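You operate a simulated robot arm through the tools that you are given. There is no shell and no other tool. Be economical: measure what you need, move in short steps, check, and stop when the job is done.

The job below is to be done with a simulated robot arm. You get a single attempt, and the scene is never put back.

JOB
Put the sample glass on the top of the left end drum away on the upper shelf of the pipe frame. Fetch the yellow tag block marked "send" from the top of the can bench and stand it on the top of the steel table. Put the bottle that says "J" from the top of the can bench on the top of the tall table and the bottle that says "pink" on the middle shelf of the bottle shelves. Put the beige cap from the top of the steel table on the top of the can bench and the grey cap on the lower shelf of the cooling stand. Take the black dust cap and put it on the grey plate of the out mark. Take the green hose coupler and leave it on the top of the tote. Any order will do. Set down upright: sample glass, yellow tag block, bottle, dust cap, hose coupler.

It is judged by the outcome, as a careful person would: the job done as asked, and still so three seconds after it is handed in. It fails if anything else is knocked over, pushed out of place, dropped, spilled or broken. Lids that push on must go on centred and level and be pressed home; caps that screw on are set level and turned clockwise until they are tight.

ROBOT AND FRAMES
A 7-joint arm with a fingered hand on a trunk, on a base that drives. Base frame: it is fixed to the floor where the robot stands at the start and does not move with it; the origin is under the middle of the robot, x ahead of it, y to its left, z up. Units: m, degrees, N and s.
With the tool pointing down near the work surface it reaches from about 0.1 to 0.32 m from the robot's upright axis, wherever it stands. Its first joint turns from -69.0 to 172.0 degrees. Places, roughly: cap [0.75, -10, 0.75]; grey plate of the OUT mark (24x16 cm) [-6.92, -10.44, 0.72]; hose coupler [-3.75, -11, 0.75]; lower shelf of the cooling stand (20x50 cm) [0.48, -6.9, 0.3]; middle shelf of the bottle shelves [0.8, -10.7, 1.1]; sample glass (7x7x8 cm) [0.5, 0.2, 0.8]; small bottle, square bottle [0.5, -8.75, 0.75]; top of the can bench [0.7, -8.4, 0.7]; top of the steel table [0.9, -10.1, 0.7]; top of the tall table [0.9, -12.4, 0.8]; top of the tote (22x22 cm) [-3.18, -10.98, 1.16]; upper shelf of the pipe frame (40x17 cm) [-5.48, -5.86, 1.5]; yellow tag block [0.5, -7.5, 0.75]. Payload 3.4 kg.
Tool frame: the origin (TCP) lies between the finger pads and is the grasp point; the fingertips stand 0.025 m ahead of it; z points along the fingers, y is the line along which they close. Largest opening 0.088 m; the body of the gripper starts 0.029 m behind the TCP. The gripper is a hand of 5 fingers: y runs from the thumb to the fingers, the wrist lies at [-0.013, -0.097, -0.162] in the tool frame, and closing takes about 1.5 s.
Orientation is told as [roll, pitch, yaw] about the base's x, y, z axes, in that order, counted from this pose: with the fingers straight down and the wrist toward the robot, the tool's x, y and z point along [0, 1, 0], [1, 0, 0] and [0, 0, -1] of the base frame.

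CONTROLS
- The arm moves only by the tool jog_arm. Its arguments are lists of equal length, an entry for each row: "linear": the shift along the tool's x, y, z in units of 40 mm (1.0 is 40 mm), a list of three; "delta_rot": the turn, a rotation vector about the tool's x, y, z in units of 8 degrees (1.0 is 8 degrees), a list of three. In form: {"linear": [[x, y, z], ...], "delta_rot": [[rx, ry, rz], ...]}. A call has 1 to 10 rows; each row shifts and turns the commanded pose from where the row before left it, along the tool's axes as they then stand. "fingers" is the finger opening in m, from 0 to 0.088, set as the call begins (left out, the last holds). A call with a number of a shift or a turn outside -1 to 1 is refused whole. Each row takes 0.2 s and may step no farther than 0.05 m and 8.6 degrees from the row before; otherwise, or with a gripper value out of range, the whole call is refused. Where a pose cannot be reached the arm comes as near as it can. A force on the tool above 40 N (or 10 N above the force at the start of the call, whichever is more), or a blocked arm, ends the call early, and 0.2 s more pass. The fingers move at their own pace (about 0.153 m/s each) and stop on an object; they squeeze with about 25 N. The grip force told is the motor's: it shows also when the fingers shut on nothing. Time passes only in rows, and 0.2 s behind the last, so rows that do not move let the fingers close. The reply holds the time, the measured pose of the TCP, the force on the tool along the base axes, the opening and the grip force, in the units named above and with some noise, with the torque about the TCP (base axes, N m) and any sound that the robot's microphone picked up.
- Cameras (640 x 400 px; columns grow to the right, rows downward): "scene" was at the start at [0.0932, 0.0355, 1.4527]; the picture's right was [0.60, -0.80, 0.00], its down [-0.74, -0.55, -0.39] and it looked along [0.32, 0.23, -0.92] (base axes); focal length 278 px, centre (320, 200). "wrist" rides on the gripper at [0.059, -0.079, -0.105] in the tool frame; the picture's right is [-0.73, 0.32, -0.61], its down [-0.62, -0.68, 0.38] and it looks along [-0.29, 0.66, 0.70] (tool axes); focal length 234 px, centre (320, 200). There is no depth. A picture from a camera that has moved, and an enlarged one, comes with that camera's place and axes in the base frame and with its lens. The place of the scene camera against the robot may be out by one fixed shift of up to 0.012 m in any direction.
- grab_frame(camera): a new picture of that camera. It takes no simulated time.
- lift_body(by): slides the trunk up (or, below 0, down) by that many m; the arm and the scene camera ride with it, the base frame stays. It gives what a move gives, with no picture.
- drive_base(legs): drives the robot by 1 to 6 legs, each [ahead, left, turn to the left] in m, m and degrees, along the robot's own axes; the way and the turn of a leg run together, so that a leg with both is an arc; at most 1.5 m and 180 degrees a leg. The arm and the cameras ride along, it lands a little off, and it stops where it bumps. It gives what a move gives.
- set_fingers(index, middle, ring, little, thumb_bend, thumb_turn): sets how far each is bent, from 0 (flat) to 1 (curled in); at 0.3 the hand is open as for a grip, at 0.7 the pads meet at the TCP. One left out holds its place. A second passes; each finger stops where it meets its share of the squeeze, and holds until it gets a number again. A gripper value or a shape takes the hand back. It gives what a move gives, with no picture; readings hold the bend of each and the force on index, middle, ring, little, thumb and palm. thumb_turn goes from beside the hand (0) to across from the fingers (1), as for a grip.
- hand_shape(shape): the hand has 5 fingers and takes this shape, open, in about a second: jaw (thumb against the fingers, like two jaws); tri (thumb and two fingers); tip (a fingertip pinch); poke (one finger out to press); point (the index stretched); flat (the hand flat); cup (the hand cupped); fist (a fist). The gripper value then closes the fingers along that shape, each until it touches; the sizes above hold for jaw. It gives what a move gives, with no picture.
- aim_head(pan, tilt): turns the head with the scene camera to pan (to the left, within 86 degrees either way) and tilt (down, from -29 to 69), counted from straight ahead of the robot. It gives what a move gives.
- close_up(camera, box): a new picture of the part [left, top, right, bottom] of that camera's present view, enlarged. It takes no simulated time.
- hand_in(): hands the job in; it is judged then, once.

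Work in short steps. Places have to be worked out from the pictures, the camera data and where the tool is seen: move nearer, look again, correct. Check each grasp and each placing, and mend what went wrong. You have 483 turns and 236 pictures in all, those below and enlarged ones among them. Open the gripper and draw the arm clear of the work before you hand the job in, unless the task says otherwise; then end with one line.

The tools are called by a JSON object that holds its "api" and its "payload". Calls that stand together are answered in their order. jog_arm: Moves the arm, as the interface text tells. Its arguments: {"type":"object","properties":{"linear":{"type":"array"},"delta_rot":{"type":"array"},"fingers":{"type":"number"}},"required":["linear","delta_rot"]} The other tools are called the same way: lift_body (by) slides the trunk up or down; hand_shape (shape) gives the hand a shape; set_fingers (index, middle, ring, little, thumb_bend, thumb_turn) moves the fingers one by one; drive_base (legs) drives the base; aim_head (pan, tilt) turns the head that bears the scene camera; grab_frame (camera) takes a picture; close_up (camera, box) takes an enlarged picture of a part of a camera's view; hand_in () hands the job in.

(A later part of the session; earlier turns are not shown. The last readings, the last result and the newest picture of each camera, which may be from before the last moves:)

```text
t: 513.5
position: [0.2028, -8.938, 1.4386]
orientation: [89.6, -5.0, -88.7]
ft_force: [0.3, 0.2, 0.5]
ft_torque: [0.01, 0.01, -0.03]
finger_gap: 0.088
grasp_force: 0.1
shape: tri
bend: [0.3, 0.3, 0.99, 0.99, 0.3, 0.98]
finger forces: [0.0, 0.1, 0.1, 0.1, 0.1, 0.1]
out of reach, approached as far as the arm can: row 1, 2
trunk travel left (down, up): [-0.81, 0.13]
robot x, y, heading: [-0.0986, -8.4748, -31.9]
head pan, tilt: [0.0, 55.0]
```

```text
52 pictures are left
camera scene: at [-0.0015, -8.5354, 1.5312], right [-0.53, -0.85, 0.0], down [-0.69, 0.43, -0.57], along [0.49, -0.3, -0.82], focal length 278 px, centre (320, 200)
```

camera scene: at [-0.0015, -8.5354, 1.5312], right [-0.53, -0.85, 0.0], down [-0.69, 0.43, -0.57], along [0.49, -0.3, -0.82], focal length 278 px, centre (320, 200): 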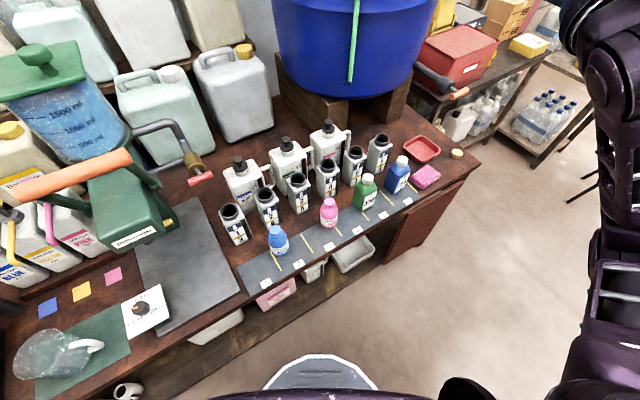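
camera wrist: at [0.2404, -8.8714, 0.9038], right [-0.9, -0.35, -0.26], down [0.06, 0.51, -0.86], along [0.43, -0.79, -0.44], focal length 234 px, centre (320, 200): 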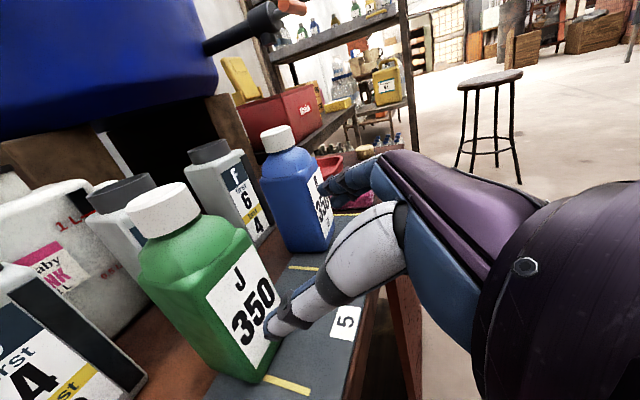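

Elbow is out again and the hand is level, pointing straight at +x. Use the level "jaw" grasp as with the glass: square the roll, open jaw, lower the trunk.

{"api": "hand_shape", "payload": {"shape": "jaw"}}

{"api": "jog_arm", "payload": {"linear": [[0, 0, -0.3]], "delta_rot": [[0, 0, 0.6]]}}

{"api": "lift_body", "payload": {"by": -0.4}}

{"api": "lift_body", "payload": {"by": -0.24}}

{"api": "grab_frame", "payload": {"camera": "wrist"}}

```text
t: 514.4
position: [0.2042, -8.9403, 1.4357]
orientation: [89.6, -5.0, -88.7]
ft_force: [-0.1, -0.4, 0.7]
ft_torque: [-0.01, -0.01, 0.01]
finger_gap: 0.0881
grasp_force: 0.2
shape: jaw
bend: [0.3, 0.3, 0.3, 0.3, 0.3, 0.98]
finger forces: [0.1, 0.1, 0.0, 0.0, 0.1, 0.0]
trunk travel left (down, up): [-0.81, 0.13]
robot x, y, heading: [-0.1, -8.4726, -31.9]
head pan, tilt: [0.0, 55.0]
```

```text
t: 514.8
position: [0.1898, -8.9401, 1.4372]
orientation: [89.8, -0.1, -88.8]
ft_force: [-0.9, 0.1, 0.6]
ft_torque: [0.01, 0.01, 0.02]
finger_gap: 0.0878
grasp_force: 0.1
shape: jaw
bend: [0.3, 0.3, 0.3, 0.3, 0.3, 0.98]
finger forces: [0.0, 0.1, 0.1, 0.0, 0.0, 0.0]
trunk travel left (down, up): [-0.81, 0.13]
robot x, y, heading: [-0.1001, -8.4713, -32.1]
head pan, tilt: [0.0, 55.0]
```

```text
t: 518.7
position: [0.1924, -8.9394, 1.036]
orientation: [89.6, -0.1, -88.9]
ft_force: [0.2, -0.1, -0.1]
ft_torque: [0.01, -0.02, -0.01]
finger_gap: 0.0879
grasp_force: 0.1
shape: jaw
bend: [0.3, 0.3, 0.3, 0.3, 0.3, 0.98]
finger forces: [0.1, 0.0, 0.0, 0.1, 0.1, 0.0]
trunk travel left (down, up): [-0.41, 0.53]
robot x, y, heading: [-0.1001, -8.4679, -32.1]
head pan, tilt: [0.0, 55.0]
```

```text
t: 521.2
position: [0.1922, -8.9402, 0.7967]
orientation: [89.6, -0.1, -88.7]
ft_force: [0.2, 0.6, -0.5]
ft_torque: [0.0, 0.01, 0.02]
finger_gap: 0.0881
grasp_force: 0.1
shape: jaw
bend: [0.3, 0.3, 0.3, 0.3, 0.3, 0.98]
finger forces: [0.0, 0.0, 0.0, 0.0, 0.0, 0.0]
trunk travel left (down, up): [-0.17, 0.77]
robot x, y, heading: [-0.1013, -8.4721, -31.9]
head pan, tilt: [0.0, 55.0]
```

```text
51 pictures are left
camera wrist: at [0.0874, -8.8623, 0.8552], right [-0.6, -0.34, -0.72], down [0.36, 0.69, -0.63], along [0.71, -0.64, -0.29], focal length 234 px, centre (320, 200)
```

wrist: 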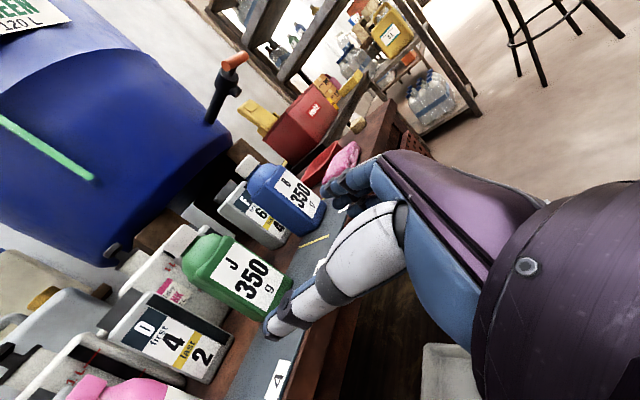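

Bottle J is centred within 1 cm of the hand's axis. Lower 2 cm, drive 12 cm toward it.

{"api": "lift_body", "payload": {"by": -0.02}}

{"api": "drive_base", "payload": {"legs": [[0.105, 0.058, 0]]}}

{"api": "grab_frame", "payload": {"camera": "wrist"}}

```text
t: 521.8
position: [0.1932, -8.9398, 0.7767]
orientation: [89.6, -0.1, -88.8]
ft_force: [0.0, 0.5, 0.1]
ft_torque: [-0.01, -0.02, -0.01]
finger_gap: 0.0878
grasp_force: 0.1
shape: jaw
bend: [0.3, 0.3, 0.3, 0.3, 0.3, 0.98]
finger forces: [0.0, 0.1, 0.0, 0.1, 0.0, 0.1]
trunk travel left (down, up): [-0.15, 0.79]
robot x, y, heading: [-0.0986, -8.4723, -32.1]
head pan, tilt: [0.0, 55.0]
```

```text
t: 523.1
position: [0.3137, -8.9465, 0.7778]
orientation: [89.6, -0.1, -88.7]
ft_force: [-0.1, -0.4, -0.4]
ft_torque: [-0.01, 0.03, -0.01]
finger_gap: 0.0879
grasp_force: 0.1
shape: jaw
bend: [0.3, 0.3, 0.3, 0.3, 0.3, 0.98]
finger forces: [0.0, 0.0, 0.0, 0.0, 0.0, 0.0]
trunk travel left (down, up): [-0.15, 0.79]
robot x, y, heading: [0.0225, -8.4777, -31.8]
head pan, tilt: [0.0, 55.0]
```

```text
50 pictures are left
camera wrist: at [0.2084, -8.8686, 0.8352], right [-0.6, -0.34, -0.72], down [0.36, 0.69, -0.63], along [0.71, -0.64, -0.29], focal length 234 px, centre (320, 200)
```

wrist: 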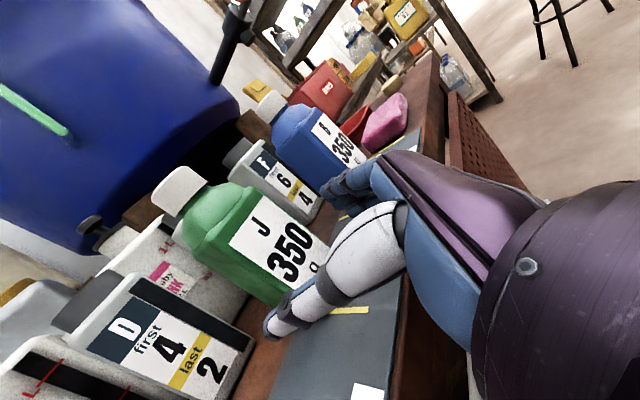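

Centred. Advance 5 cm with the arm and close.

{"api": "jog_arm", "payload": {"linear": [[0, 0, 0.5], [0, 0, 0.5], [0, 0, 0.25]], "delta_rot": [[0, 0, 0], [0, 0, 0], [0, 0, 0]]}}

{"api": "jog_arm", "payload": {"linear": [[0, 0, 0], [0, 0, 0], [0, 0, 0], [0, 0, 0], [0, 0, 0], [0, 0, 0], [0, 0, 0], [0, 0, 0]], "delta_rot": [[0, 0, 0], [0, 0, 0], [0, 0, 0], [0, 0, 0], [0, 0, 0], [0, 0, 0], [0, 0, 0], [0, 0, 0]], "fingers": 0.02}}

{"api": "grab_frame", "payload": {"camera": "wrist"}}

```text
t: 523.9
position: [0.3632, -8.9464, 0.7764]
orientation: [89.5, -0.1, -88.8]
ft_force: [0.0, -0.4, -0.1]
ft_torque: [-0.02, 0.01, 0.0]
finger_gap: 0.088
grasp_force: 0.0
shape: jaw
bend: [0.3, 0.3, 0.3, 0.3, 0.3, 0.98]
finger forces: [0.0, 0.1, 0.0, 0.0, 0.1, 0.1]
trunk travel left (down, up): [-0.15, 0.79]
robot x, y, heading: [0.0186, -8.4759, -31.9]
head pan, tilt: [0.0, 55.0]
```

```text
t: 525.7
position: [0.363, -8.9447, 0.7761]
orientation: [89.6, -0.1, -88.8]
ft_force: [1.2, -0.1, 0.5]
ft_torque: [-0.06, -0.02, 0.03]
finger_gap: 0.0502
grasp_force: 25.2
shape: jaw
bend: [0.74, 0.42, 0.39, 0.41, 0.65, 1.0]
finger forces: [11.7, 6.7, 2.7, 1.4, 23.1, 0.0]
trunk travel left (down, up): [-0.15, 0.79]
robot x, y, heading: [0.0209, -8.4792, -31.8]
head pan, tilt: [0.0, 55.0]
```

```text
49 pictures are left
camera wrist: at [0.2584, -8.8674, 0.8348], right [-0.6, -0.34, -0.72], down [0.36, 0.69, -0.63], along [0.71, -0.64, -0.29], focal length 234 px, centre (320, 200)
```

wrist: 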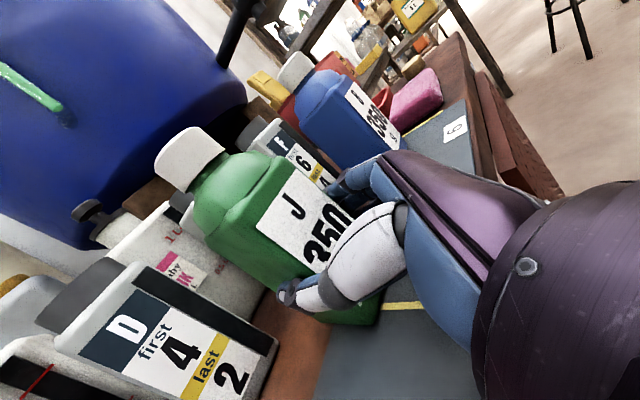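

Gripped by all fingers. Lift and check.

{"api": "lift_body", "payload": {"by": 0.05}}

{"api": "lift_body", "payload": {"by": 0.38}}

{"api": "grab_frame", "payload": {"camera": "wrist"}}

```text
t: 526.6
position: [0.3639, -8.9463, 0.8267]
orientation: [89.7, -0.1, -88.8]
ft_force: [-0.3, -0.3, -3.0]
ft_torque: [-0.01, 0.08, 0.0]
finger_gap: 0.0504
grasp_force: 25.5
shape: jaw
bend: [0.74, 0.42, 0.39, 0.41, 0.65, 1.0]
finger forces: [12.0, 6.6, 2.9, 1.5, 23.0, 0.0]
trunk travel left (down, up): [-0.2, 0.74]
robot x, y, heading: [0.0186, -8.4802, -32.0]
head pan, tilt: [0.0, 55.0]
```

```text
t: 530.3
position: [0.3639, -8.9457, 1.2058]
orientation: [89.6, -0.2, -88.8]
ft_force: [0.9, 0.1, -2.8]
ft_torque: [-0.02, 0.1, -0.04]
finger_gap: 0.0499
grasp_force: 25.2
shape: jaw
bend: [0.74, 0.42, 0.39, 0.41, 0.65, 1.0]
finger forces: [12.1, 6.6, 2.9, 1.5, 23.0, 0.1]
trunk travel left (down, up): [-0.58, 0.36]
robot x, y, heading: [0.0214, -8.4794, -32.2]
head pan, tilt: [0.0, 55.0]
```

```text
48 pictures are left
camera wrist: at [0.2588, -8.8682, 1.2644], right [-0.61, -0.34, -0.72], down [0.36, 0.69, -0.63], along [0.71, -0.64, -0.29], focal length 234 px, centre (320, 200)
```

wrist: 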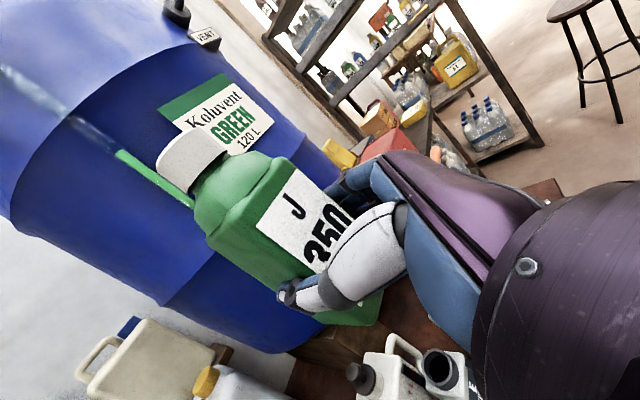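

J is held upright. Back away and drive round the stool to the tall table.

{"api": "drive_base", "payload": {"legs": [[-0.17, -0.106, 0], [0.61, -0.975, 0], [-0.233, -0.853, 0], [0.636, -1.018, 0], [0.6, -0.35, 0]]}}

{"api": "aim_head", "payload": {"pan": 32, "tilt": 30}}

{"api": "grab_frame", "payload": {"camera": "scene"}}

```text
t: 550.6
position: [-0.1286, -12.508, 1.2055]
orientation: [89.6, -0.1, -88.8]
ft_force: [0.7, -0.4, -3.7]
ft_torque: [0.0, 0.06, -0.02]
finger_gap: 0.0502
grasp_force: 25.3
shape: jaw
bend: [0.74, 0.42, 0.39, 0.41, 0.65, 1.0]
finger forces: [12.0, 6.7, 2.8, 1.5, 23.1, 0.0]
trunk travel left (down, up): [-0.58, 0.36]
robot x, y, heading: [-0.474, -12.0431, -32.0]
head pan, tilt: [0.0, 55.0]
```

```text
t: 551.6
position: [-0.1301, -12.5085, 1.2057]
orientation: [89.5, -0.1, -88.8]
ft_force: [0.1, 0.4, -3.1]
ft_torque: [0.01, 0.06, -0.02]
finger_gap: 0.05
grasp_force: 25.2
shape: jaw
bend: [0.74, 0.42, 0.39, 0.41, 0.65, 1.0]
finger forces: [12.0, 6.7, 2.9, 1.4, 23.1, 0.1]
trunk travel left (down, up): [-0.58, 0.36]
robot x, y, heading: [-0.4705, -12.0383, -32.0]
head pan, tilt: [32.0, 30.0]
```

```text
47 pictures are left
camera scene: at [-0.3433, -12.0682, 1.3371], right [0.0, -1.0, 0.0], down [-0.5, 0.0, -0.87], along [0.87, 0.0, -0.5], focal length 278 px, centre (320, 200)
```

scene: 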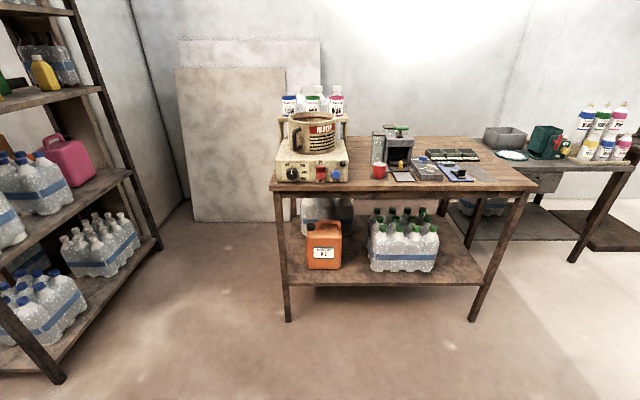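

Zoom on the tall table top for a free spot.

{"api": "close_up", "payload": {"camera": "scene", "box": [330, 110, 550, 210]}}

```text
2.91 times, centred on (440, 160) of scene
camera zoom: at [-0.3433, -12.0682, 1.3371], right [0.0, -1.0, 0.0], down [-0.5, 0.0, -0.87], along [0.87, 0.0, -0.5], focal length 809 px, centre (-29, 316)
```

zoom: 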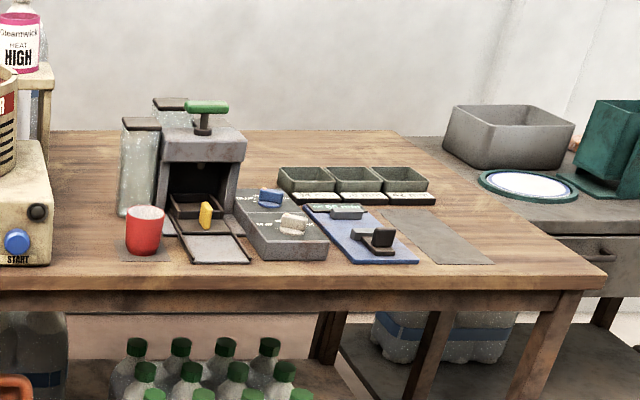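

Free area right of the grey mat: place at about (0.75, −12.92). Drive there at height, stopping just at the table front.

{"api": "drive_base", "payload": {"legs": [[0.917, 0.09, 0]]}}

{"api": "lift_body", "payload": {"by": -0.25}}

{"api": "grab_frame", "payload": {"camera": "wrist"}}

{"api": "aim_head", "payload": {"pan": -25, "tilt": 30}}

{"api": "grab_frame", "payload": {"camera": "scene"}}

```text
t: 556.4
position: [0.7008, -12.9163, 1.2055]
orientation: [89.7, -0.1, -88.5]
ft_force: [0.2, 0.3, -3.3]
ft_torque: [0.02, 0.04, -0.01]
finger_gap: 0.0498
grasp_force: 25.4
shape: jaw
bend: [0.74, 0.42, 0.39, 0.41, 0.65, 1.0]
finger forces: [12.0, 6.8, 2.9, 1.6, 23.0, 0.0]
trunk travel left (down, up): [-0.58, 0.36]
robot x, y, heading: [0.3581, -12.4514, -31.9]
head pan, tilt: [32.0, 30.0]
```

```text
t: 559.0
position: [0.6996, -12.9152, 0.9548]
orientation: [89.7, -0.1, -88.5]
ft_force: [-0.3, -0.2, -3.3]
ft_torque: [0.03, 0.08, 0.0]
finger_gap: 0.05
grasp_force: 24.8
shape: jaw
bend: [0.74, 0.42, 0.39, 0.41, 0.65, 1.0]
finger forces: [12.0, 6.7, 2.9, 1.5, 23.0, 0.0]
trunk travel left (down, up): [-0.33, 0.61]
robot x, y, heading: [0.352, -12.4504, -31.7]
head pan, tilt: [32.0, 30.0]
```

```text
45 pictures are left
camera wrist: at [0.5943, -12.8385, 1.0145], right [-0.6, -0.34, -0.72], down [0.36, 0.69, -0.63], along [0.71, -0.64, -0.29], focal length 234 px, centre (320, 200)
```

wrist: 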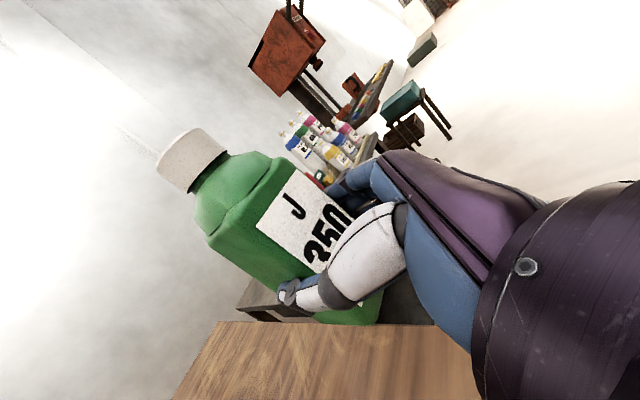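

```text
t: 560.3
position: [0.7012, -12.9161, 0.9545]
orientation: [89.7, 0.0, -88.4]
ft_force: [-0.1, 0.0, -2.9]
ft_torque: [-0.02, 0.07, -0.04]
finger_gap: 0.0502
grasp_force: 24.2
shape: jaw
bend: [0.74, 0.42, 0.39, 0.41, 0.65, 1.0]
finger forces: [12.0, 6.8, 2.9, 1.5, 23.0, 0.1]
trunk travel left (down, up): [-0.33, 0.61]
robot x, y, heading: [0.354, -12.4499, -31.4]
head pan, tilt: [-25.0, 30.0]
```

```text
44 pictures are left
camera scene: at [0.4437, -12.5521, 1.0871], right [-0.84, -0.55, 0.0], down [-0.28, 0.42, -0.87], along [0.48, -0.72, -0.5], focal length 278 px, centre (320, 200)
```

scene: 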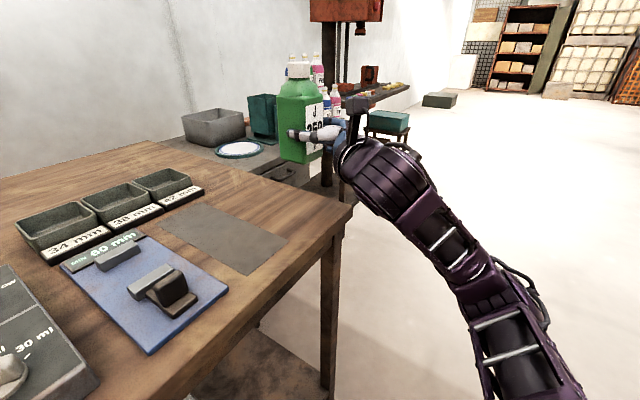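

Corner of the table is (0.655, −12.98), mat edge y ≈ −12.83. Nudge the bottle to (0.74, −12.905) and lower.

{"api": "jog_arm", "payload": {"linear": [[0, -0.25, 0.85]], "delta_rot": [[0, 0, 0]]}}

{"api": "lift_body", "payload": {"by": -0.066}}

{"api": "lift_body", "payload": {"by": -0.006}}

{"api": "lift_body", "payload": {"by": -0.004}}

{"api": "grab_frame", "payload": {"camera": "scene"}}

```text
t: 560.7
position: [0.7342, -12.9044, 0.9552]
orientation: [89.4, -0.2, -88.4]
ft_force: [0.2, 1.0, -2.2]
ft_torque: [0.01, 0.05, -0.03]
finger_gap: 0.0499
grasp_force: 25.3
shape: jaw
bend: [0.74, 0.42, 0.39, 0.41, 0.65, 1.0]
finger forces: [12.1, 6.6, 3.0, 1.5, 23.1, 0.2]
trunk travel left (down, up): [-0.33, 0.61]
robot x, y, heading: [0.3535, -12.4503, -31.7]
head pan, tilt: [-25.0, 30.0]
```

```text
t: 561.7
position: [0.7329, -12.9036, 0.8916]
orientation: [89.8, -0.3, -88.4]
ft_force: [2.3, -1.1, 7.5]
ft_torque: [-0.28, -0.15, 0.04]
finger_gap: 0.0502
grasp_force: 24.9
shape: jaw
bend: [0.74, 0.42, 0.39, 0.41, 0.65, 0.99]
finger forces: [12.3, 7.1, 3.3, 1.9, 22.9, 0.0]
trunk travel left (down, up): [-0.264, 0.676]
robot x, y, heading: [0.3563, -12.4505, -31.6]
head pan, tilt: [-25.0, 30.0]
```

```text
t: 562.3
position: [0.7323, -12.9023, 0.888]
orientation: [89.9, -0.5, -88.4]
ft_force: [6.9, -3.9, 23.7]
ft_torque: [-0.57, -0.4, -0.01]
finger_gap: 0.0501
grasp_force: 25.1
shape: jaw
bend: [0.74, 0.42, 0.39, 0.41, 0.66, 0.97]
finger forces: [13.2, 8.0, 3.5, 2.2, 22.7, 0.5]
trunk travel left (down, up): [-0.258, 0.682]
robot x, y, heading: [0.3582, -12.4495, -31.5]
head pan, tilt: [-25.0, 30.0]
```

```text
t: 562.8
position: [0.7306, -12.9029, 0.8868]
orientation: [90.6, -0.8, -88.6]
ft_force: [3.3, 0.1, 16.1]
ft_torque: [-0.3, -0.04, -0.01]
finger_gap: 0.0505
grasp_force: 25.0
shape: jaw
bend: [0.73, 0.42, 0.39, 0.42, 0.66, 0.97]
finger forces: [12.5, 7.2, 3.3, 1.9, 23.9, 2.7]
trunk travel left (down, up): [-0.254, 0.686]
robot x, y, heading: [0.3546, -12.4524, -31.8]
head pan, tilt: [-25.0, 30.0]
stopped: the force on the tool passed its limit at 42 N (the readings are from after the stop); the commanded pose is now the measured one
```

```text
43 pictures are left
camera scene: at [0.4426, -12.5501, 1.0114], right [-0.84, -0.55, 0.0], down [-0.27, 0.42, -0.87], along [0.48, -0.72, -0.5], focal length 278 px, centre (320, 200)
```

scene: 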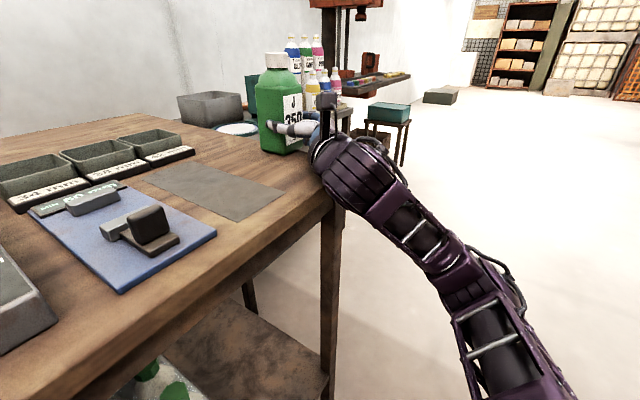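

On the table. Relieve pressure, open and withdraw.

{"api": "lift_body", "payload": {"by": 0.009}}

{"api": "jog_arm", "payload": {"linear": [[0, 0, 0], [0, 0, 0], [0, 0, 0], [0, 0, 0]], "delta_rot": [[0, 0, 0], [0, 0, 0], [0, 0, 0], [0, 0, 0]], "fingers": 0.088}}

{"api": "drive_base", "payload": {"legs": [[-0.127, -0.079, 0]]}}

{"api": "grab_frame", "payload": {"camera": "scene"}}

```text
t: 563.4
position: [0.7327, -12.9048, 0.8898]
orientation: [89.8, -0.3, -88.6]
ft_force: [0.0, 0.3, -3.7]
ft_torque: [0.0, 0.07, -0.01]
finger_gap: 0.0505
grasp_force: 24.9
shape: jaw
bend: [0.73, 0.42, 0.39, 0.42, 0.66, 0.97]
finger forces: [12.4, 7.2, 3.6, 1.7, 24.9, 0.0]
trunk travel left (down, up): [-0.263, 0.677]
robot x, y, heading: [0.3501, -12.4507, -31.8]
head pan, tilt: [-25.0, 30.0]
```

```text
t: 564.4
position: [0.732, -12.9041, 0.8928]
orientation: [90.0, -0.3, -88.6]
ft_force: [-0.9, -0.3, 0.8]
ft_torque: [0.02, 0.05, 0.01]
finger_gap: 0.0878
grasp_force: 0.1
shape: jaw
bend: [0.3, 0.3, 0.3, 0.3, 0.3, 0.98]
finger forces: [0.1, 0.0, 0.0, 0.0, 0.0, 0.0]
trunk travel left (down, up): [-0.263, 0.677]
robot x, y, heading: [0.3532, -12.453, -31.7]
head pan, tilt: [-25.0, 30.0]
```

```text
t: 565.8
position: [0.5823, -12.9041, 0.8926]
orientation: [90.1, -0.5, -88.6]
ft_force: [-0.3, 0.4, -0.3]
ft_torque: [0.01, -0.01, 0.02]
finger_gap: 0.0876
grasp_force: 0.0
shape: jaw
bend: [0.3, 0.3, 0.3, 0.3, 0.3, 0.98]
finger forces: [0.0, 0.0, 0.0, 0.0, 0.1, 0.1]
trunk travel left (down, up): [-0.263, 0.677]
robot x, y, heading: [0.206, -12.451, -31.4]
head pan, tilt: [-25.0, 30.0]
```

```text
42 pictures are left
camera scene: at [0.2925, -12.5512, 1.0205], right [-0.84, -0.55, 0.0], down [-0.27, 0.42, -0.87], along [0.48, -0.72, -0.5], focal length 278 px, centre (320, 200)
```

scene: 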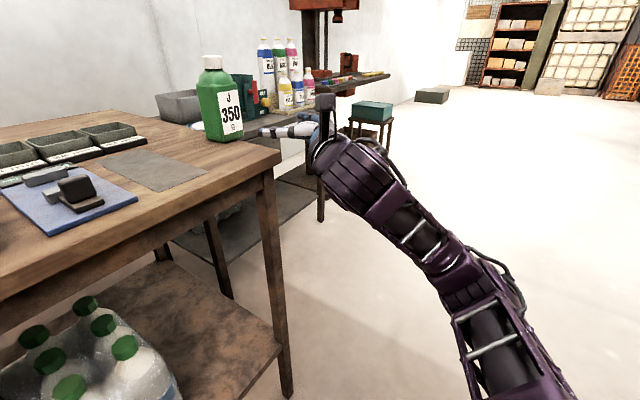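

J stands on the tall table. Raise and drive back the same way for the pink bottle.

{"api": "lift_body", "payload": {"by": 0.3}}

{"api": "drive_base", "payload": {"legs": [[-0.79, 0, 0], [-0.642, 0.323, 0], [-0.625, 1.024, 0], [0.259, 0.861, 0], [-0.667, 1.093, 0]]}}

{"api": "aim_head", "payload": {"pan": 0, "tilt": 50}}

{"api": "grab_frame", "payload": {"camera": "scene"}}

```text
t: 568.8
position: [0.5814, -12.9042, 1.1924]
orientation: [90.2, -0.4, -88.6]
ft_force: [-0.8, -0.7, 0.2]
ft_torque: [0.0, -0.01, 0.0]
finger_gap: 0.0878
grasp_force: 0.1
shape: jaw
bend: [0.3, 0.3, 0.3, 0.3, 0.3, 0.98]
finger forces: [0.0, 0.0, 0.0, 0.0, 0.1, 0.1]
trunk travel left (down, up): [-0.563, 0.377]
robot x, y, heading: [0.205, -12.4495, -31.9]
head pan, tilt: [-25.0, 30.0]
```

```text
t: 592.5
position: [0.2297, -8.8185, 1.1915]
orientation: [90.2, -0.4, -88.7]
ft_force: [0.7, 1.3, 0.5]
ft_torque: [0.0, 0.02, -0.03]
finger_gap: 0.0876
grasp_force: 0.0
shape: jaw
bend: [0.3, 0.3, 0.3, 0.3, 0.3, 0.98]
finger forces: [0.1, 0.0, 0.1, 0.1, 0.1, 0.1]
trunk travel left (down, up): [-0.563, 0.377]
robot x, y, heading: [-0.1518, -8.3615, -31.9]
head pan, tilt: [-25.0, 30.0]
```

```text
t: 593.4
position: [0.2287, -8.819, 1.1916]
orientation: [90.1, -0.5, -88.7]
ft_force: [-0.6, -0.6, 0.3]
ft_torque: [0.02, 0.01, -0.03]
finger_gap: 0.0877
grasp_force: 0.0
shape: jaw
bend: [0.3, 0.3, 0.3, 0.3, 0.3, 0.98]
finger forces: [0.0, 0.0, 0.0, 0.1, 0.1, 0.0]
trunk travel left (down, up): [-0.563, 0.377]
robot x, y, heading: [-0.1468, -8.3646, -31.7]
head pan, tilt: [0.0, 50.0]
```

```text
41 pictures are left
camera scene: at [-0.0435, -8.4307, 1.291], right [-0.53, -0.85, 0.0], down [-0.65, 0.4, -0.64], along [0.55, -0.34, -0.77], focal length 278 px, centre (320, 200)
```

scene: 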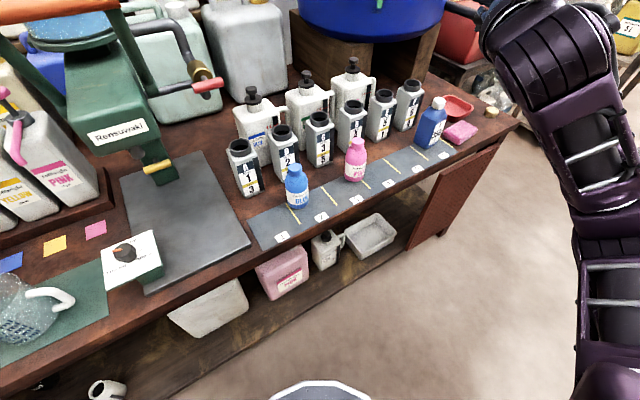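

Pink is at about (0.395, −8.815). Lower the trunk to grasp height in front of it.

{"api": "lift_body", "payload": {"by": -0.4}}

{"api": "lift_body", "payload": {"by": -0.022}}

{"api": "grab_frame", "payload": {"camera": "wrist"}}

```text
t: 597.2
position: [0.2289, -8.8189, 0.7918]
orientation: [90.1, -0.3, -88.7]
ft_force: [0.6, 0.2, 0.2]
ft_torque: [0.02, 0.01, -0.01]
finger_gap: 0.0876
grasp_force: 0.1
shape: jaw
bend: [0.3, 0.3, 0.3, 0.3, 0.3, 0.98]
finger forces: [0.0, 0.0, 0.1, 0.1, 0.0, 0.0]
trunk travel left (down, up): [-0.163, 0.777]
robot x, y, heading: [-0.1472, -8.3653, -31.9]
head pan, tilt: [0.0, 50.0]
```

```text
t: 597.9
position: [0.2286, -8.8185, 0.7705]
orientation: [90.2, -0.4, -88.6]
ft_force: [-0.1, -0.5, 0.1]
ft_torque: [-0.01, 0.0, 0.0]
finger_gap: 0.0876
grasp_force: 0.0
shape: jaw
bend: [0.3, 0.3, 0.3, 0.3, 0.3, 0.98]
finger forces: [0.1, 0.1, 0.0, 0.0, 0.1, 0.0]
trunk travel left (down, up): [-0.141, 0.799]
robot x, y, heading: [-0.1451, -8.3646, -31.8]
head pan, tilt: [0.0, 50.0]
```

```text
40 pictures are left
camera wrist: at [0.1229, -8.7413, 0.8278], right [-0.6, -0.34, -0.72], down [0.37, 0.69, -0.63], along [0.71, -0.64, -0.28], focal length 234 px, centre (320, 200)
```

wrist: 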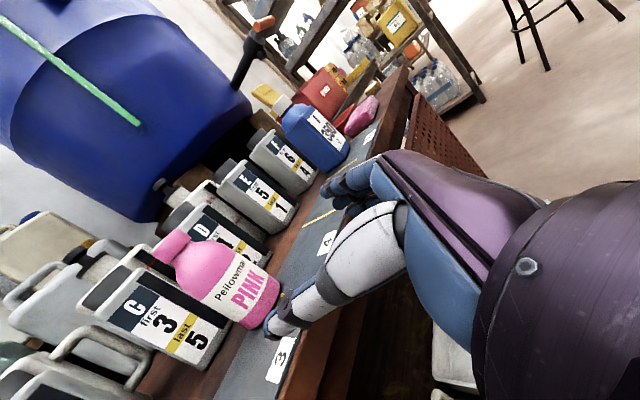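

Pink's axis is ~13 mm to the left of the hand. Drive 11 cm in with that correction.

{"api": "drive_base", "payload": {"legs": [[0.087, 0.069, 0]]}}

{"api": "grab_frame", "payload": {"camera": "wrist"}}

```text
t: 599.1
position: [0.3384, -8.8053, 0.7711]
orientation: [90.2, -0.5, -88.7]
ft_force: [0.3, -0.1, -0.7]
ft_torque: [-0.04, 0.0, 0.01]
finger_gap: 0.0878
grasp_force: 0.0
shape: jaw
bend: [0.3, 0.3, 0.3, 0.3, 0.3, 0.98]
finger forces: [0.1, 0.0, 0.1, 0.0, 0.0, 0.1]
trunk travel left (down, up): [-0.141, 0.799]
robot x, y, heading: [-0.039, -8.3497, -31.7]
head pan, tilt: [0.0, 50.0]
```

```text
39 pictures are left
camera wrist: at [0.2327, -8.7285, 0.8278], right [-0.6, -0.34, -0.72], down [0.37, 0.69, -0.63], along [0.71, -0.64, -0.28], focal length 234 px, centre (320, 200)
```

wrist: 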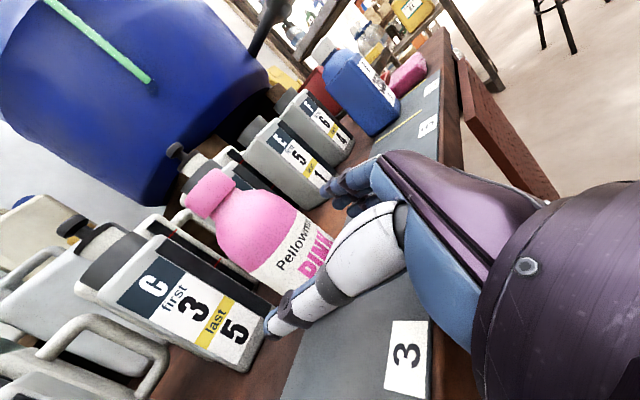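

Centred. Advance 47 mm and close.

{"api": "jog_arm", "payload": {"linear": [[0, 0, 0.5], [0, 0, 0.4], [0, 0, 0.27]], "delta_rot": [[0, 0, 0], [0, 0, 0], [0, 0, 0]]}}

{"api": "jog_arm", "payload": {"linear": [[0, 0, 0], [0, 0, 0], [0, 0, 0], [0, 0, 0], [0, 0, 0], [0, 0, 0], [0, 0, 0], [0, 0, 0]], "delta_rot": [[0, 0, 0], [0, 0, 0], [0, 0, 0], [0, 0, 0], [0, 0, 0], [0, 0, 0], [0, 0, 0], [0, 0, 0]], "fingers": 0.02}}

{"api": "lift_body", "payload": {"by": 0.05}}

{"api": "grab_frame", "payload": {"camera": "wrist"}}

```text
t: 599.9
position: [0.3848, -8.806, 0.7686]
orientation: [90.1, -0.5, -88.8]
ft_force: [-0.3, 0.2, 1.2]
ft_torque: [-0.01, 0.11, 0.03]
finger_gap: 0.0875
grasp_force: 0.0
shape: jaw
bend: [0.3, 0.3, 0.3, 0.3, 0.3, 0.98]
finger forces: [0.0, 0.0, 0.0, 0.0, 0.0, 1.2]
trunk travel left (down, up): [-0.141, 0.799]
robot x, y, heading: [-0.0408, -8.3557, -31.8]
head pan, tilt: [0.0, 50.0]
```

```text
t: 601.7
position: [0.3845, -8.805, 0.7692]
orientation: [90.1, -0.4, -88.7]
ft_force: [0.9, -0.2, 3.1]
ft_torque: [-0.11, 0.09, 0.01]
finger_gap: 0.0409
grasp_force: 25.1
shape: jaw
bend: [0.74, 0.48, 0.43, 0.41, 0.72, 1.0]
finger forces: [13.5, 5.5, 2.8, 1.7, 22.5, 1.2]
trunk travel left (down, up): [-0.141, 0.799]
robot x, y, heading: [-0.0383, -8.3554, -32.0]
head pan, tilt: [0.0, 50.0]
```

```text
t: 602.6
position: [0.3843, -8.8067, 0.8187]
orientation: [89.9, -0.5, -88.8]
ft_force: [-0.1, -0.4, -2.5]
ft_torque: [0.04, -0.02, -0.02]
finger_gap: 0.0413
grasp_force: 24.7
shape: jaw
bend: [0.74, 0.48, 0.43, 0.41, 0.72, 1.0]
finger forces: [13.4, 5.3, 2.9, 1.7, 22.4, 0.0]
trunk travel left (down, up): [-0.191, 0.749]
robot x, y, heading: [-0.0389, -8.3499, -31.8]
head pan, tilt: [0.0, 50.0]
```

```text
38 pictures are left
camera wrist: at [0.2793, -8.7283, 0.877], right [-0.6, -0.34, -0.72], down [0.37, 0.69, -0.63], along [0.71, -0.64, -0.29], focal length 234 px, centre (320, 200)
```

wrist: 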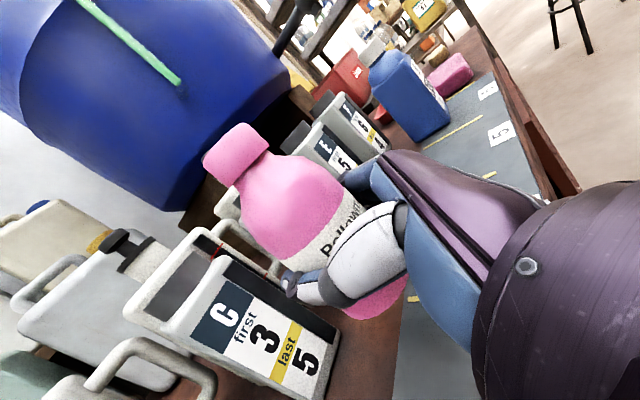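

Pink held. Raise, back off, and drive to the bottle shelves to look at the middle shelf.

{"api": "lift_body", "payload": {"by": 0.4}}

{"api": "drive_base", "payload": {"legs": [[-0.2, -0.125, 0], [0.72, -1.15, 0]]}}

{"api": "aim_head", "payload": {"pan": -15, "tilt": 20}}

{"api": "grab_frame", "payload": {"camera": "scene"}}

```text
t: 606.5
position: [0.3844, -8.8066, 1.219]
orientation: [90.0, -0.3, -88.7]
ft_force: [0.3, -0.3, -2.1]
ft_torque: [-0.03, 0.01, -0.03]
finger_gap: 0.0409
grasp_force: 25.1
shape: jaw
bend: [0.74, 0.48, 0.43, 0.41, 0.72, 1.0]
finger forces: [13.4, 5.3, 2.9, 1.7, 22.6, 0.0]
trunk travel left (down, up): [-0.591, 0.349]
robot x, y, heading: [-0.0353, -8.3542, -31.8]
head pan, tilt: [0.0, 50.0]
```

```text
t: 614.6
position: [0.1545, -10.1657, 1.2196]
orientation: [89.9, -0.4, -88.9]
ft_force: [0.8, 0.8, -3.8]
ft_torque: [0.02, -0.02, 0.01]
finger_gap: 0.0411
grasp_force: 25.7
shape: jaw
bend: [0.74, 0.48, 0.43, 0.41, 0.72, 1.0]
finger forces: [13.4, 5.4, 2.9, 1.7, 22.3, 0.1]
trunk travel left (down, up): [-0.591, 0.349]
robot x, y, heading: [-0.2712, -9.7085, -31.9]
head pan, tilt: [0.0, 50.0]
```

```text
t: 615.6
position: [0.154, -10.1655, 1.2193]
orientation: [90.0, -0.3, -88.7]
ft_force: [-0.2, -0.1, -3.2]
ft_torque: [0.03, 0.01, -0.02]
finger_gap: 0.041
grasp_force: 24.9
shape: jaw
bend: [0.74, 0.48, 0.43, 0.41, 0.72, 1.0]
finger forces: [13.4, 5.3, 3.0, 1.7, 22.3, 0.1]
trunk travel left (down, up): [-0.591, 0.349]
robot x, y, heading: [-0.267, -9.7106, -31.8]
head pan, tilt: [-15.0, 20.0]
```

```text
37 pictures are left
camera scene: at [-0.166, -9.8043, 1.3643], right [-0.73, -0.68, 0.0], down [-0.23, 0.25, -0.94], along [0.64, -0.69, -0.34], focal length 278 px, centre (320, 200)
```

scene: 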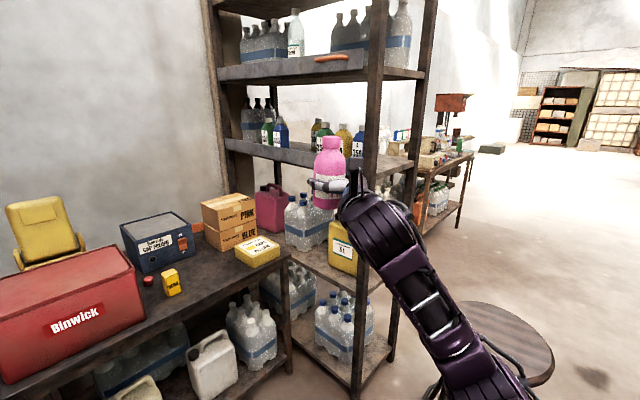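

Zoom on the middle shelf for free space and whether it has a lip.

{"api": "close_up", "payload": {"camera": "scene", "box": [210, 80, 450, 220]}}

```text
2.67 times, centred on (330, 150) of scene
camera zoom: at [-0.166, -9.8043, 1.3643], right [-0.73, -0.68, 0.0], down [-0.23, 0.25, -0.94], along [0.64, -0.69, -0.34], focal length 741 px, centre (293, 333)
```

zoom: 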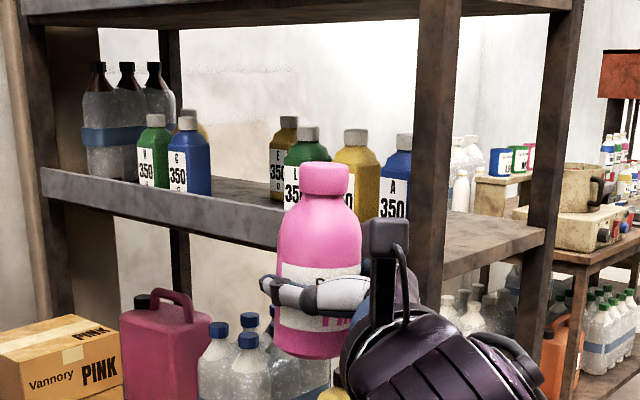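

The near (−x) end of the shelf is open and free (end at x ≈ 0.28, y −10.52…−10.82, posts at the corners). I'll come in from that end with heading −45° so I miss the stool.

{"api": "lift_body", "payload": {"by": 0.06}}

{"api": "drive_base", "payload": {"legs": [[0, 0, -13.2], [0.36, -0.19, 0]]}}

{"api": "grab_frame", "payload": {"camera": "wrist"}}

{"api": "grab_frame", "payload": {"camera": "scene"}}

```text
t: 616.6
position: [0.154, -10.1662, 1.2785]
orientation: [90.1, -0.5, -88.8]
ft_force: [0.3, -0.3, -2.5]
ft_torque: [0.01, -0.01, 0.02]
finger_gap: 0.0409
grasp_force: 25.0
shape: jaw
bend: [0.74, 0.48, 0.43, 0.41, 0.72, 1.0]
finger forces: [13.4, 5.3, 2.9, 1.8, 22.2, 0.0]
trunk travel left (down, up): [-0.651, 0.289]
robot x, y, heading: [-0.2678, -9.7092, -31.5]
head pan, tilt: [-15.0, 20.0]
```

```text
t: 619.9
position: [0.1576, -10.6351, 1.2785]
orientation: [90.0, -0.3, -101.9]
ft_force: [0.3, -0.3, -2.6]
ft_torque: [-0.01, 0.01, 0.0]
finger_gap: 0.041
grasp_force: 25.2
shape: jaw
bend: [0.74, 0.48, 0.43, 0.41, 0.72, 1.0]
finger forces: [13.4, 5.2, 2.9, 1.8, 22.3, 0.0]
trunk travel left (down, up): [-0.651, 0.289]
robot x, y, heading: [-0.1531, -10.0982, -44.9]
head pan, tilt: [-15.0, 20.0]
```

```text
35 pictures are left
camera wrist: at [0.073, -10.5351, 1.337], right [-0.66, -0.2, -0.72], down [0.51, 0.58, -0.63], along [0.55, -0.79, -0.29], focal length 234 px, centre (320, 200)
```

wrist: 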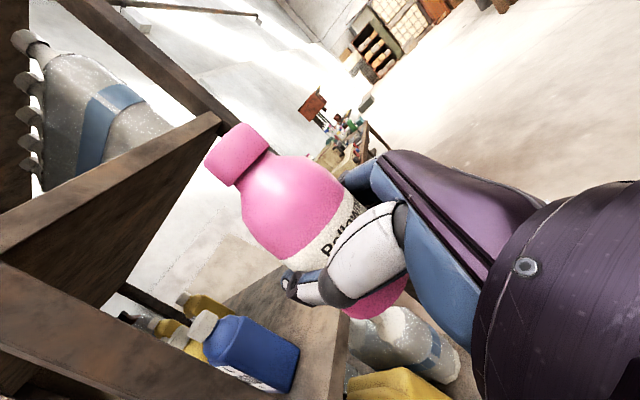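

```text
34 pictures are left
camera scene: at [-0.0716, -10.2119, 1.4244], right [-0.87, -0.5, 0.0], down [-0.17, 0.3, -0.94], along [0.47, -0.81, -0.34], focal length 278 px, centre (320, 200)
```

scene: 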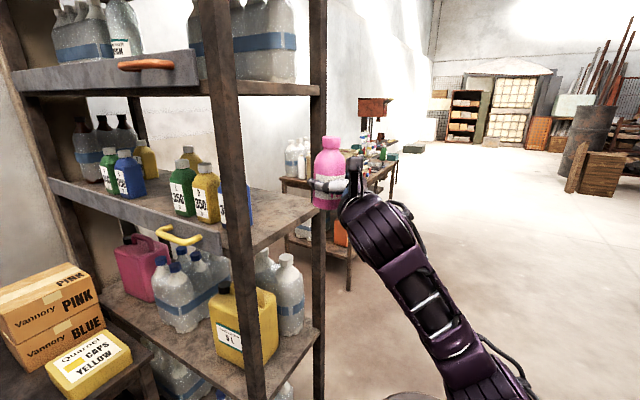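

Rack end is at x ≈ 0.33; blue bottle A stands near (0.45, −10.665), so I'll aim for about (0.375, −10.765). Move closer and re-measure with the wrist camera.

{"api": "drive_base", "payload": {"legs": [[0.136, -0.03, 0]]}}

{"api": "grab_frame", "payload": {"camera": "wrist"}}

{"api": "grab_frame", "payload": {"camera": "scene"}}

```text
t: 621.2
position: [0.2335, -10.7524, 1.2796]
orientation: [89.9, -0.4, -101.9]
ft_force: [0.1, -0.2, -3.1]
ft_torque: [-0.01, 0.0, -0.02]
finger_gap: 0.0411
grasp_force: 24.8
shape: jaw
bend: [0.74, 0.48, 0.43, 0.41, 0.72, 1.0]
finger forces: [13.5, 5.3, 2.9, 1.6, 22.3, 0.0]
trunk travel left (down, up): [-0.651, 0.289]
robot x, y, heading: [-0.0746, -10.2152, -45.2]
head pan, tilt: [-15.0, 20.0]
```

```text
33 pictures are left
camera wrist: at [0.1483, -10.6523, 1.337], right [-0.66, -0.2, -0.72], down [0.51, 0.58, -0.63], along [0.55, -0.79, -0.29], focal length 234 px, centre (320, 200)
```

wrist: 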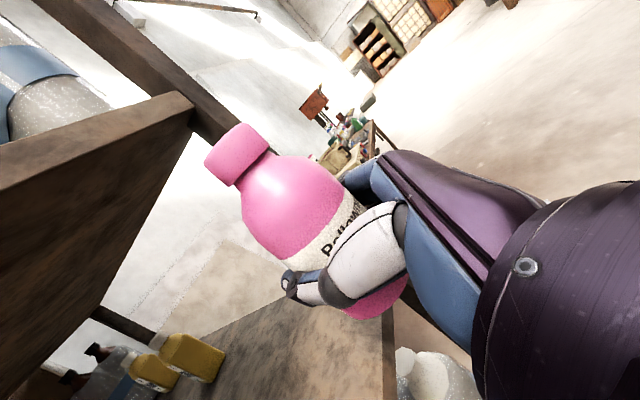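

```text
32 pictures are left
camera scene: at [0.0038, -10.3292, 1.4244], right [-0.87, -0.5, 0.0], down [-0.17, 0.3, -0.94], along [0.47, -0.81, -0.34], focal length 278 px, centre (320, 200)
```

scene: 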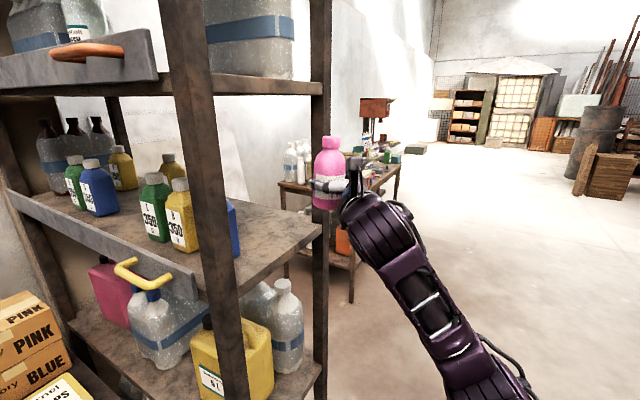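

Shelf end at x ≈ 0.32, area around (0.375, −10.765) is free. Drive the bottle in at height.

{"api": "drive_base", "payload": {"legs": [[0.103, 0.087, 0]]}}

{"api": "grab_frame", "payload": {"camera": "wrist"}}

{"api": "grab_frame", "payload": {"camera": "scene"}}

```text
t: 622.5
position: [0.3664, -10.763, 1.279]
orientation: [90.0, -0.4, -102.0]
ft_force: [0.0, 0.3, -3.2]
ft_torque: [-0.01, -0.01, 0.02]
finger_gap: 0.0409
grasp_force: 25.3
shape: jaw
bend: [0.74, 0.48, 0.43, 0.41, 0.72, 1.0]
finger forces: [13.5, 5.2, 3.0, 1.7, 22.3, 0.0]
trunk travel left (down, up): [-0.651, 0.289]
robot x, y, heading: [0.0568, -10.2268, -45.1]
head pan, tilt: [-15.0, 20.0]
```

```text
31 pictures are left
camera wrist: at [0.2806, -10.6636, 1.3371], right [-0.66, -0.2, -0.72], down [0.52, 0.58, -0.63], along [0.54, -0.79, -0.29], focal length 234 px, centre (320, 200)
```

wrist: 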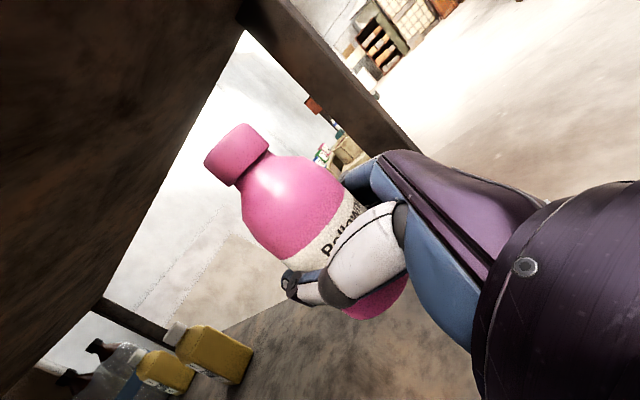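

```text
30 pictures are left
camera scene: at [0.1365, -10.3403, 1.4244], right [-0.87, -0.5, 0.0], down [-0.17, 0.3, -0.94], along [0.47, -0.81, -0.34], focal length 278 px, centre (320, 200)
```

scene: 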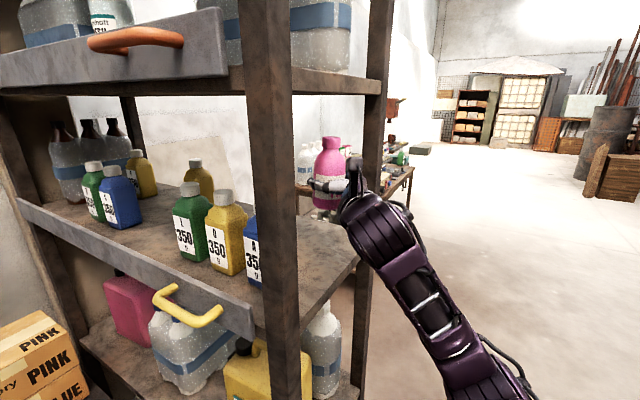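

Clear of posts and bottle A. Lower to contact.

{"api": "lift_body", "payload": {"by": -0.06}}

{"api": "lift_body", "payload": {"by": -0.02}}

{"api": "grab_frame", "payload": {"camera": "scene"}}

```text
t: 623.5
position: [0.3658, -10.7638, 1.2197]
orientation: [90.0, -0.4, -102.0]
ft_force: [0.2, 1.2, -2.5]
ft_torque: [-0.01, 0.0, 0.01]
finger_gap: 0.0411
grasp_force: 25.0
shape: jaw
bend: [0.74, 0.48, 0.43, 0.41, 0.72, 1.0]
finger forces: [13.4, 5.0, 2.9, 1.7, 22.3, 0.1]
trunk travel left (down, up): [-0.591, 0.349]
robot x, y, heading: [0.0585, -10.2215, -45.2]
head pan, tilt: [-15.0, 20.0]
```

```text
t: 624.2
position: [0.3657, -10.7635, 1.1999]
orientation: [90.0, -0.4, -102.0]
ft_force: [-0.4, 0.0, -2.4]
ft_torque: [0.01, 0.0, 0.0]
finger_gap: 0.0409
grasp_force: 25.3
shape: jaw
bend: [0.74, 0.48, 0.43, 0.41, 0.72, 1.0]
finger forces: [13.4, 5.2, 2.9, 1.8, 22.3, 0.1]
trunk travel left (down, up): [-0.571, 0.369]
robot x, y, heading: [0.0561, -10.2265, -45.3]
head pan, tilt: [-15.0, 20.0]
```

```text
29 pictures are left
camera scene: at [0.136, -10.34, 1.3444], right [-0.87, -0.5, 0.0], down [-0.17, 0.3, -0.94], along [0.47, -0.81, -0.34], focal length 278 px, centre (320, 200)
```

scene: 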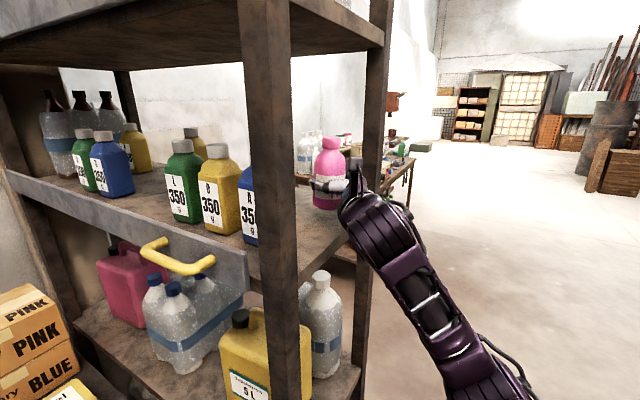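

{"api": "lift_body", "payload": {"by": -0.012}}

{"api": "lift_body", "payload": {"by": -0.007}}

{"api": "lift_body", "payload": {"by": -0.006}}

```text
t: 624.8
position: [0.3663, -10.7642, 1.1875]
orientation: [89.9, -0.4, -102.1]
ft_force: [0.0, 0.4, -3.0]
ft_torque: [0.03, -0.01, -0.03]
finger_gap: 0.0409
grasp_force: 24.8
shape: jaw
bend: [0.74, 0.48, 0.43, 0.41, 0.72, 1.0]
finger forces: [13.4, 5.2, 2.9, 1.6, 22.4, 0.0]
trunk travel left (down, up): [-0.559, 0.381]
robot x, y, heading: [0.0563, -10.2252, -45.2]
head pan, tilt: [-15.0, 20.0]
```

```text
t: 625.4
position: [0.3654, -10.7637, 1.1801]
orientation: [90.0, -0.4, -102.0]
ft_force: [0.2, 0.8, -2.7]
ft_torque: [-0.01, 0.0, -0.01]
finger_gap: 0.0409
grasp_force: 24.8
shape: jaw
bend: [0.74, 0.48, 0.43, 0.41, 0.72, 1.0]
finger forces: [13.4, 5.2, 2.9, 1.7, 22.3, 0.1]
trunk travel left (down, up): [-0.552, 0.388]
robot x, y, heading: [0.0612, -10.2243, -45.0]
head pan, tilt: [-15.0, 20.0]
```

```text
t: 625.9
position: [0.3664, -10.764, 1.1751]
orientation: [89.9, -0.3, -102.0]
ft_force: [0.9, 0.8, -2.6]
ft_torque: [0.02, -0.02, 0.01]
finger_gap: 0.0409
grasp_force: 25.4
shape: jaw
bend: [0.74, 0.48, 0.43, 0.41, 0.72, 1.0]
finger forces: [13.4, 5.2, 2.9, 1.8, 22.3, 0.1]
trunk travel left (down, up): [-0.546, 0.394]
robot x, y, heading: [0.0562, -10.225, -45.2]
head pan, tilt: [-15.0, 20.0]
```

{"api": "lift_body", "payload": {"by": -0.006}}

{"api": "lift_body", "payload": {"by": -0.004}}

{"api": "lift_body", "payload": {"by": -0.003}}

```text
t: 626.5
position: [0.3655, -10.7637, 1.168]
orientation: [90.0, -0.3, -102.0]
ft_force: [-0.1, 1.0, -3.4]
ft_torque: [0.03, 0.01, -0.02]
finger_gap: 0.0407
grasp_force: 25.2
shape: jaw
bend: [0.74, 0.48, 0.43, 0.41, 0.72, 1.0]
finger forces: [13.4, 5.2, 2.9, 1.8, 22.3, 0.1]
trunk travel left (down, up): [-0.54, 0.4]
robot x, y, heading: [0.0577, -10.2229, -45.2]
head pan, tilt: [-15.0, 20.0]
```

```text
t: 627.0
position: [0.3645, -10.7629, 1.1657]
orientation: [90.2, -0.5, -101.9]
ft_force: [3.0, -1.6, 7.1]
ft_torque: [-0.19, -0.02, 0.07]
finger_gap: 0.0408
grasp_force: 24.7
shape: jaw
bend: [0.74, 0.48, 0.43, 0.41, 0.72, 0.99]
finger forces: [14.0, 5.4, 3.2, 2.3, 22.4, 0.1]
trunk travel left (down, up): [-0.536, 0.404]
robot x, y, heading: [0.058, -10.2231, -45.0]
head pan, tilt: [-15.0, 20.0]
```

```text
t: 627.5
position: [0.3655, -10.7607, 1.1648]
orientation: [90.4, -0.6, -101.9]
ft_force: [5.9, -4.0, 18.7]
ft_torque: [-0.56, 0.07, 0.16]
finger_gap: 0.0406
grasp_force: 24.6
shape: jaw
bend: [0.74, 0.48, 0.43, 0.41, 0.72, 0.99]
finger forces: [14.4, 6.3, 3.5, 5.6, 22.4, 0.0]
trunk travel left (down, up): [-0.533, 0.407]
robot x, y, heading: [0.0569, -10.2209, -45.2]
head pan, tilt: [-15.0, 20.0]
```

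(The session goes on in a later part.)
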